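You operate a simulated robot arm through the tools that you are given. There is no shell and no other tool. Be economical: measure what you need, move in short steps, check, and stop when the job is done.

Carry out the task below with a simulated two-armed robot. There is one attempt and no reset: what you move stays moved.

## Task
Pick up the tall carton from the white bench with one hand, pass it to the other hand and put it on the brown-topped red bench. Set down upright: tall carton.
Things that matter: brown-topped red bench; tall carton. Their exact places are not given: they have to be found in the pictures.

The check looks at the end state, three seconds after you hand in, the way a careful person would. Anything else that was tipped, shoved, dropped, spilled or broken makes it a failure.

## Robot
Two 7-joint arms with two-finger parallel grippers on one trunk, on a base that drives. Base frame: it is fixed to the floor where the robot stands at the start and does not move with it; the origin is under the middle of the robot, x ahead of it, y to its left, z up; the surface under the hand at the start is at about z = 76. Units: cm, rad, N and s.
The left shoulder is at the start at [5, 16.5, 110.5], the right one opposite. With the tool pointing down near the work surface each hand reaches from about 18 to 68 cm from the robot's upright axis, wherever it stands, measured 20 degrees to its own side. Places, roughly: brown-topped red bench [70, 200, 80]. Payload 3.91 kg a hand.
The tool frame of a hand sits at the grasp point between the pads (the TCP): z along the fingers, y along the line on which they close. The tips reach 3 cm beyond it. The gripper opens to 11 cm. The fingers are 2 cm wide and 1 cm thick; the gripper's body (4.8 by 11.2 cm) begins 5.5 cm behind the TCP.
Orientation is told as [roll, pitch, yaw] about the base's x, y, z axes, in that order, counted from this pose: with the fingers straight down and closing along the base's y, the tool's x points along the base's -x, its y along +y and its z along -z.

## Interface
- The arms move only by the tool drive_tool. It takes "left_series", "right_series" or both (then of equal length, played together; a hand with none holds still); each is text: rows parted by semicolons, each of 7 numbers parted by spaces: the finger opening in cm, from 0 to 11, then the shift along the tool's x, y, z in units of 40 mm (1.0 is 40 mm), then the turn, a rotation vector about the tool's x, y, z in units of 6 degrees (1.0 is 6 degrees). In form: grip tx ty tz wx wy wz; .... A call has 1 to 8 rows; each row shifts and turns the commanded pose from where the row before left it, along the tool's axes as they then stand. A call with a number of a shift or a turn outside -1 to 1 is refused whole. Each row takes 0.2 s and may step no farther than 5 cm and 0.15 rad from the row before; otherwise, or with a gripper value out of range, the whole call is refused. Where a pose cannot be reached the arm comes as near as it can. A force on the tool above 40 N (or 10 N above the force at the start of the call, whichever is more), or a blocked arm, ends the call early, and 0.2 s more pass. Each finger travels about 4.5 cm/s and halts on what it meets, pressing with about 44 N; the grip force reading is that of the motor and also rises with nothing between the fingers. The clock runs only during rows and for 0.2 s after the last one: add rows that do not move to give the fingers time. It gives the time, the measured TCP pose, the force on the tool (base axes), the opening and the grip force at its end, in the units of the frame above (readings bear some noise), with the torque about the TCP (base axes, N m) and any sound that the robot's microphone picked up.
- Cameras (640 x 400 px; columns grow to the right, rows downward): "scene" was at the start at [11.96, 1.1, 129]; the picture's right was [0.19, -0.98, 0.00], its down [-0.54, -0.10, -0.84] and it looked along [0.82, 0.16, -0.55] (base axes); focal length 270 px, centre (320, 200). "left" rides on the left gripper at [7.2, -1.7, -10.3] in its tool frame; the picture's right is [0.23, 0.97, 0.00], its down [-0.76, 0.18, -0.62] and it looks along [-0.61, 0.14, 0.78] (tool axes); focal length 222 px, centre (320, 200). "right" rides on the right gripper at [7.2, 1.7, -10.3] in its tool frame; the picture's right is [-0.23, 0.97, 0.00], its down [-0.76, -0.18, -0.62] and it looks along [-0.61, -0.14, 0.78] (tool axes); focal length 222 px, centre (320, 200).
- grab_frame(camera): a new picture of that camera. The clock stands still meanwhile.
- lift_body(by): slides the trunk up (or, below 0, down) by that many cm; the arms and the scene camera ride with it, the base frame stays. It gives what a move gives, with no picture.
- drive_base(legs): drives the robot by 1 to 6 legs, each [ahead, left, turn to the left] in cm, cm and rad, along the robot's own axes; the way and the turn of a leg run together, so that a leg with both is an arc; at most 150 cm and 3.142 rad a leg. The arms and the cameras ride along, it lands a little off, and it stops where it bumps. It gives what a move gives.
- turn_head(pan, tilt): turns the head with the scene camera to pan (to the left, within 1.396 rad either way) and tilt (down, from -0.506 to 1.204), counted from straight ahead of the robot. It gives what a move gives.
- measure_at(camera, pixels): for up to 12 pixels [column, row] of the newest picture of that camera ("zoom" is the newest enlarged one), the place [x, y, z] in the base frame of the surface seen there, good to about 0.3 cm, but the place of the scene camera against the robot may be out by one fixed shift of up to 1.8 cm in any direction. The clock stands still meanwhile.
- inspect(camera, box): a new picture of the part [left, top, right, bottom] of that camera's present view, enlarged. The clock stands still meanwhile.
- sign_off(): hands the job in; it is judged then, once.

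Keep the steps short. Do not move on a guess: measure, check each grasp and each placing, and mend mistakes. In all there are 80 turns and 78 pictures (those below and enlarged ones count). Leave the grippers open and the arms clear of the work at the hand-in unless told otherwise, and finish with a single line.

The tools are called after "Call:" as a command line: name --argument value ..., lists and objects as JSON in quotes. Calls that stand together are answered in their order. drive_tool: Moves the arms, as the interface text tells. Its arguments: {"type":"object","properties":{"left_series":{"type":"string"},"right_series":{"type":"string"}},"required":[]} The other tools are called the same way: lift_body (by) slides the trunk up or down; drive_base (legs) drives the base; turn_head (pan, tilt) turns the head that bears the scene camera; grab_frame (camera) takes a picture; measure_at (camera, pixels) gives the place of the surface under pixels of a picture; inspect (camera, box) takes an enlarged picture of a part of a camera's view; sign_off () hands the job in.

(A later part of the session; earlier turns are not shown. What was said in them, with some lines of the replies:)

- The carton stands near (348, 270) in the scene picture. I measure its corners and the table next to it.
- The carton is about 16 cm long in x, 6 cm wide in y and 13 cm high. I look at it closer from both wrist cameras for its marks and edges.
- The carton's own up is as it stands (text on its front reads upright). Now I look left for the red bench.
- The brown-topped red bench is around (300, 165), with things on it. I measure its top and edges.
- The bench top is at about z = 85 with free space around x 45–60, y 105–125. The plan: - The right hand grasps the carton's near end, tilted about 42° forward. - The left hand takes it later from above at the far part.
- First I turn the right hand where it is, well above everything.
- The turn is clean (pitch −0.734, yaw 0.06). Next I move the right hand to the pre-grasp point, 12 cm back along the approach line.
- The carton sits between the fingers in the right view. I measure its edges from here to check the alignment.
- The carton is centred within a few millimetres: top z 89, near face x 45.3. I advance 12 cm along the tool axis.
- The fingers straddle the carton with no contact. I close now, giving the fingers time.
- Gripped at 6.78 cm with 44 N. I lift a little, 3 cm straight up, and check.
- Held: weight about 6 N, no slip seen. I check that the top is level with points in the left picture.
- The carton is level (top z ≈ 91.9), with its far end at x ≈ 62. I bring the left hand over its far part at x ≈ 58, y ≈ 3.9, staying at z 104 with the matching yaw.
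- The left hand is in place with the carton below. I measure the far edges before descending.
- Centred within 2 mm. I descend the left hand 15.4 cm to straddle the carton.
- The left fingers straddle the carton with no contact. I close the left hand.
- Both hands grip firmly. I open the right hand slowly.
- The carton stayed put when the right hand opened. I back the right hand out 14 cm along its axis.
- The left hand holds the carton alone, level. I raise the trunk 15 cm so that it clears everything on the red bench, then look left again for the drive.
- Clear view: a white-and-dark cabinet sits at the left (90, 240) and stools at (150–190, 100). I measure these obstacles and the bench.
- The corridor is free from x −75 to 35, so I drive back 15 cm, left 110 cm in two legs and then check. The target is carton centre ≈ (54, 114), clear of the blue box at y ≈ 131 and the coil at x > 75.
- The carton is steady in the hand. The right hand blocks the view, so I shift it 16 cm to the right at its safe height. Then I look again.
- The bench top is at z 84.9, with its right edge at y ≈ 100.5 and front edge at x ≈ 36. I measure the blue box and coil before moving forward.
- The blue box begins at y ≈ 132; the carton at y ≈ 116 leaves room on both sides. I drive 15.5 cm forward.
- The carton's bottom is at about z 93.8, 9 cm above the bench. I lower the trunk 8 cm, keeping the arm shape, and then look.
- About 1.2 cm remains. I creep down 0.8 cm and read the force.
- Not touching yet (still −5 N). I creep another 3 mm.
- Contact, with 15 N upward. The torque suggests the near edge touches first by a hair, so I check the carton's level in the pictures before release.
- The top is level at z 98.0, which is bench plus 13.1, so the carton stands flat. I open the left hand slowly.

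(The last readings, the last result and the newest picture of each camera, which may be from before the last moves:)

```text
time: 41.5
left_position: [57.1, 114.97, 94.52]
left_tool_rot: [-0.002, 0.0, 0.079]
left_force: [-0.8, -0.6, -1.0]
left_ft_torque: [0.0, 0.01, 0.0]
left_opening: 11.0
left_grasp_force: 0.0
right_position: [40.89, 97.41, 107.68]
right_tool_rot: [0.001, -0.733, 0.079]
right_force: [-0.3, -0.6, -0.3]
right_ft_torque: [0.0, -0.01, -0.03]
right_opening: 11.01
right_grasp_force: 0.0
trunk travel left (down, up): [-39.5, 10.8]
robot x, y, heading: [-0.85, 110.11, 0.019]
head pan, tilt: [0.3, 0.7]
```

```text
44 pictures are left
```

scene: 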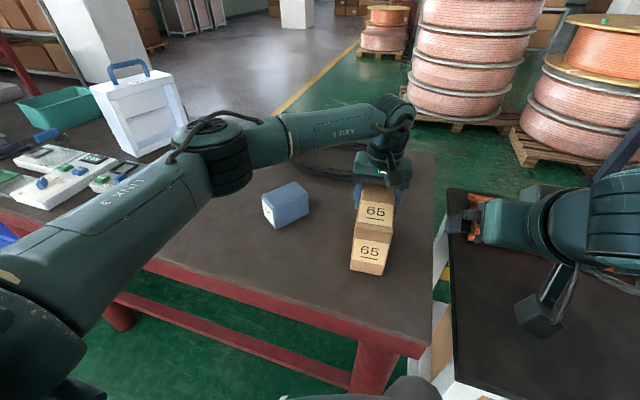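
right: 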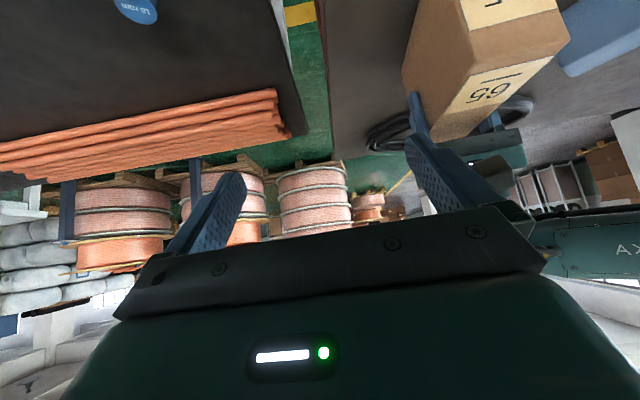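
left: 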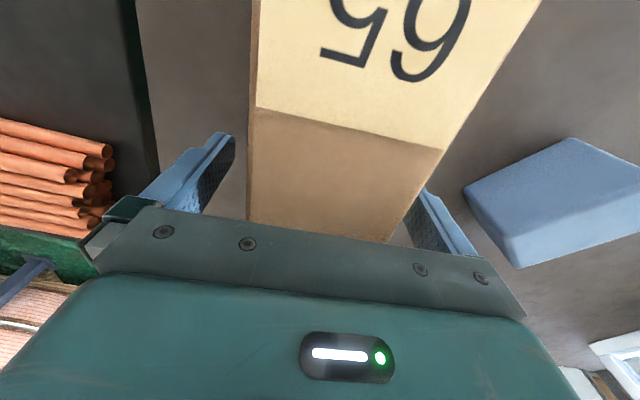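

Released with both fingers free. I raise the left hand straight up 16 cm.

Call:
drive_tool --left_series "11 0 0 -0.4 0 0 0; 11 0 0 -0.6 0 0 0; 11 0 0 -0.75 0 0 0; 11 0 0 -0.75 0 0 0; 11 0 0 -0.75 0 0 0; 11 0 0 -0.75 0 0 0; 11 0 0 0 0 0 0"

Call:
grab_frame --camera "left"

Call:
grab_frame --camera "scene"

```text
time: 43.1
left_position: [57.29, 115.12, 110.77]
left_tool_rot: [-0.001, 0.001, 0.078]
left_force: [-0.2, -0.3, 0.1]
left_ft_torque: [0.0, 0.0, 0.0]
left_opening: 11.02
left_grasp_force: 0.0
right_position: [40.97, 97.44, 107.65]
right_tool_rot: [0.0, -0.732, 0.08]
right_force: [0.0, 0.0, -0.6]
right_ft_torque: [0.0, -0.03, -0.01]
right_opening: 11.01
right_grasp_force: 0.0
trunk travel left (down, up): [-39.5, 10.8]
robot x, y, heading: [-0.94, 110.49, 0.024]
head pan, tilt: [0.3, 0.7]
```

```text
43 pictures are left
```

left: 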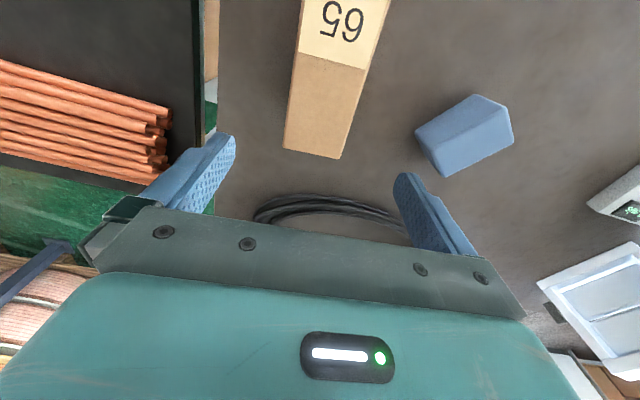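

```text
42 pictures are left
```

scene: 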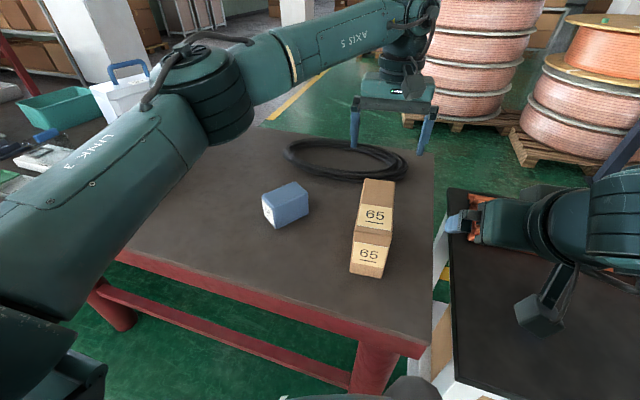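

The carton stands upright on the brown top, clear of the blue box and coil. Both grippers are open and above the work, so I hand in.

Call:
sign_off

```text
The job is handed in.
```

The right hand picked up the tall carton and passed it to the left, which set it down upright on the brown-topped red bench; I saw nothing else moved, and the job is handed in.
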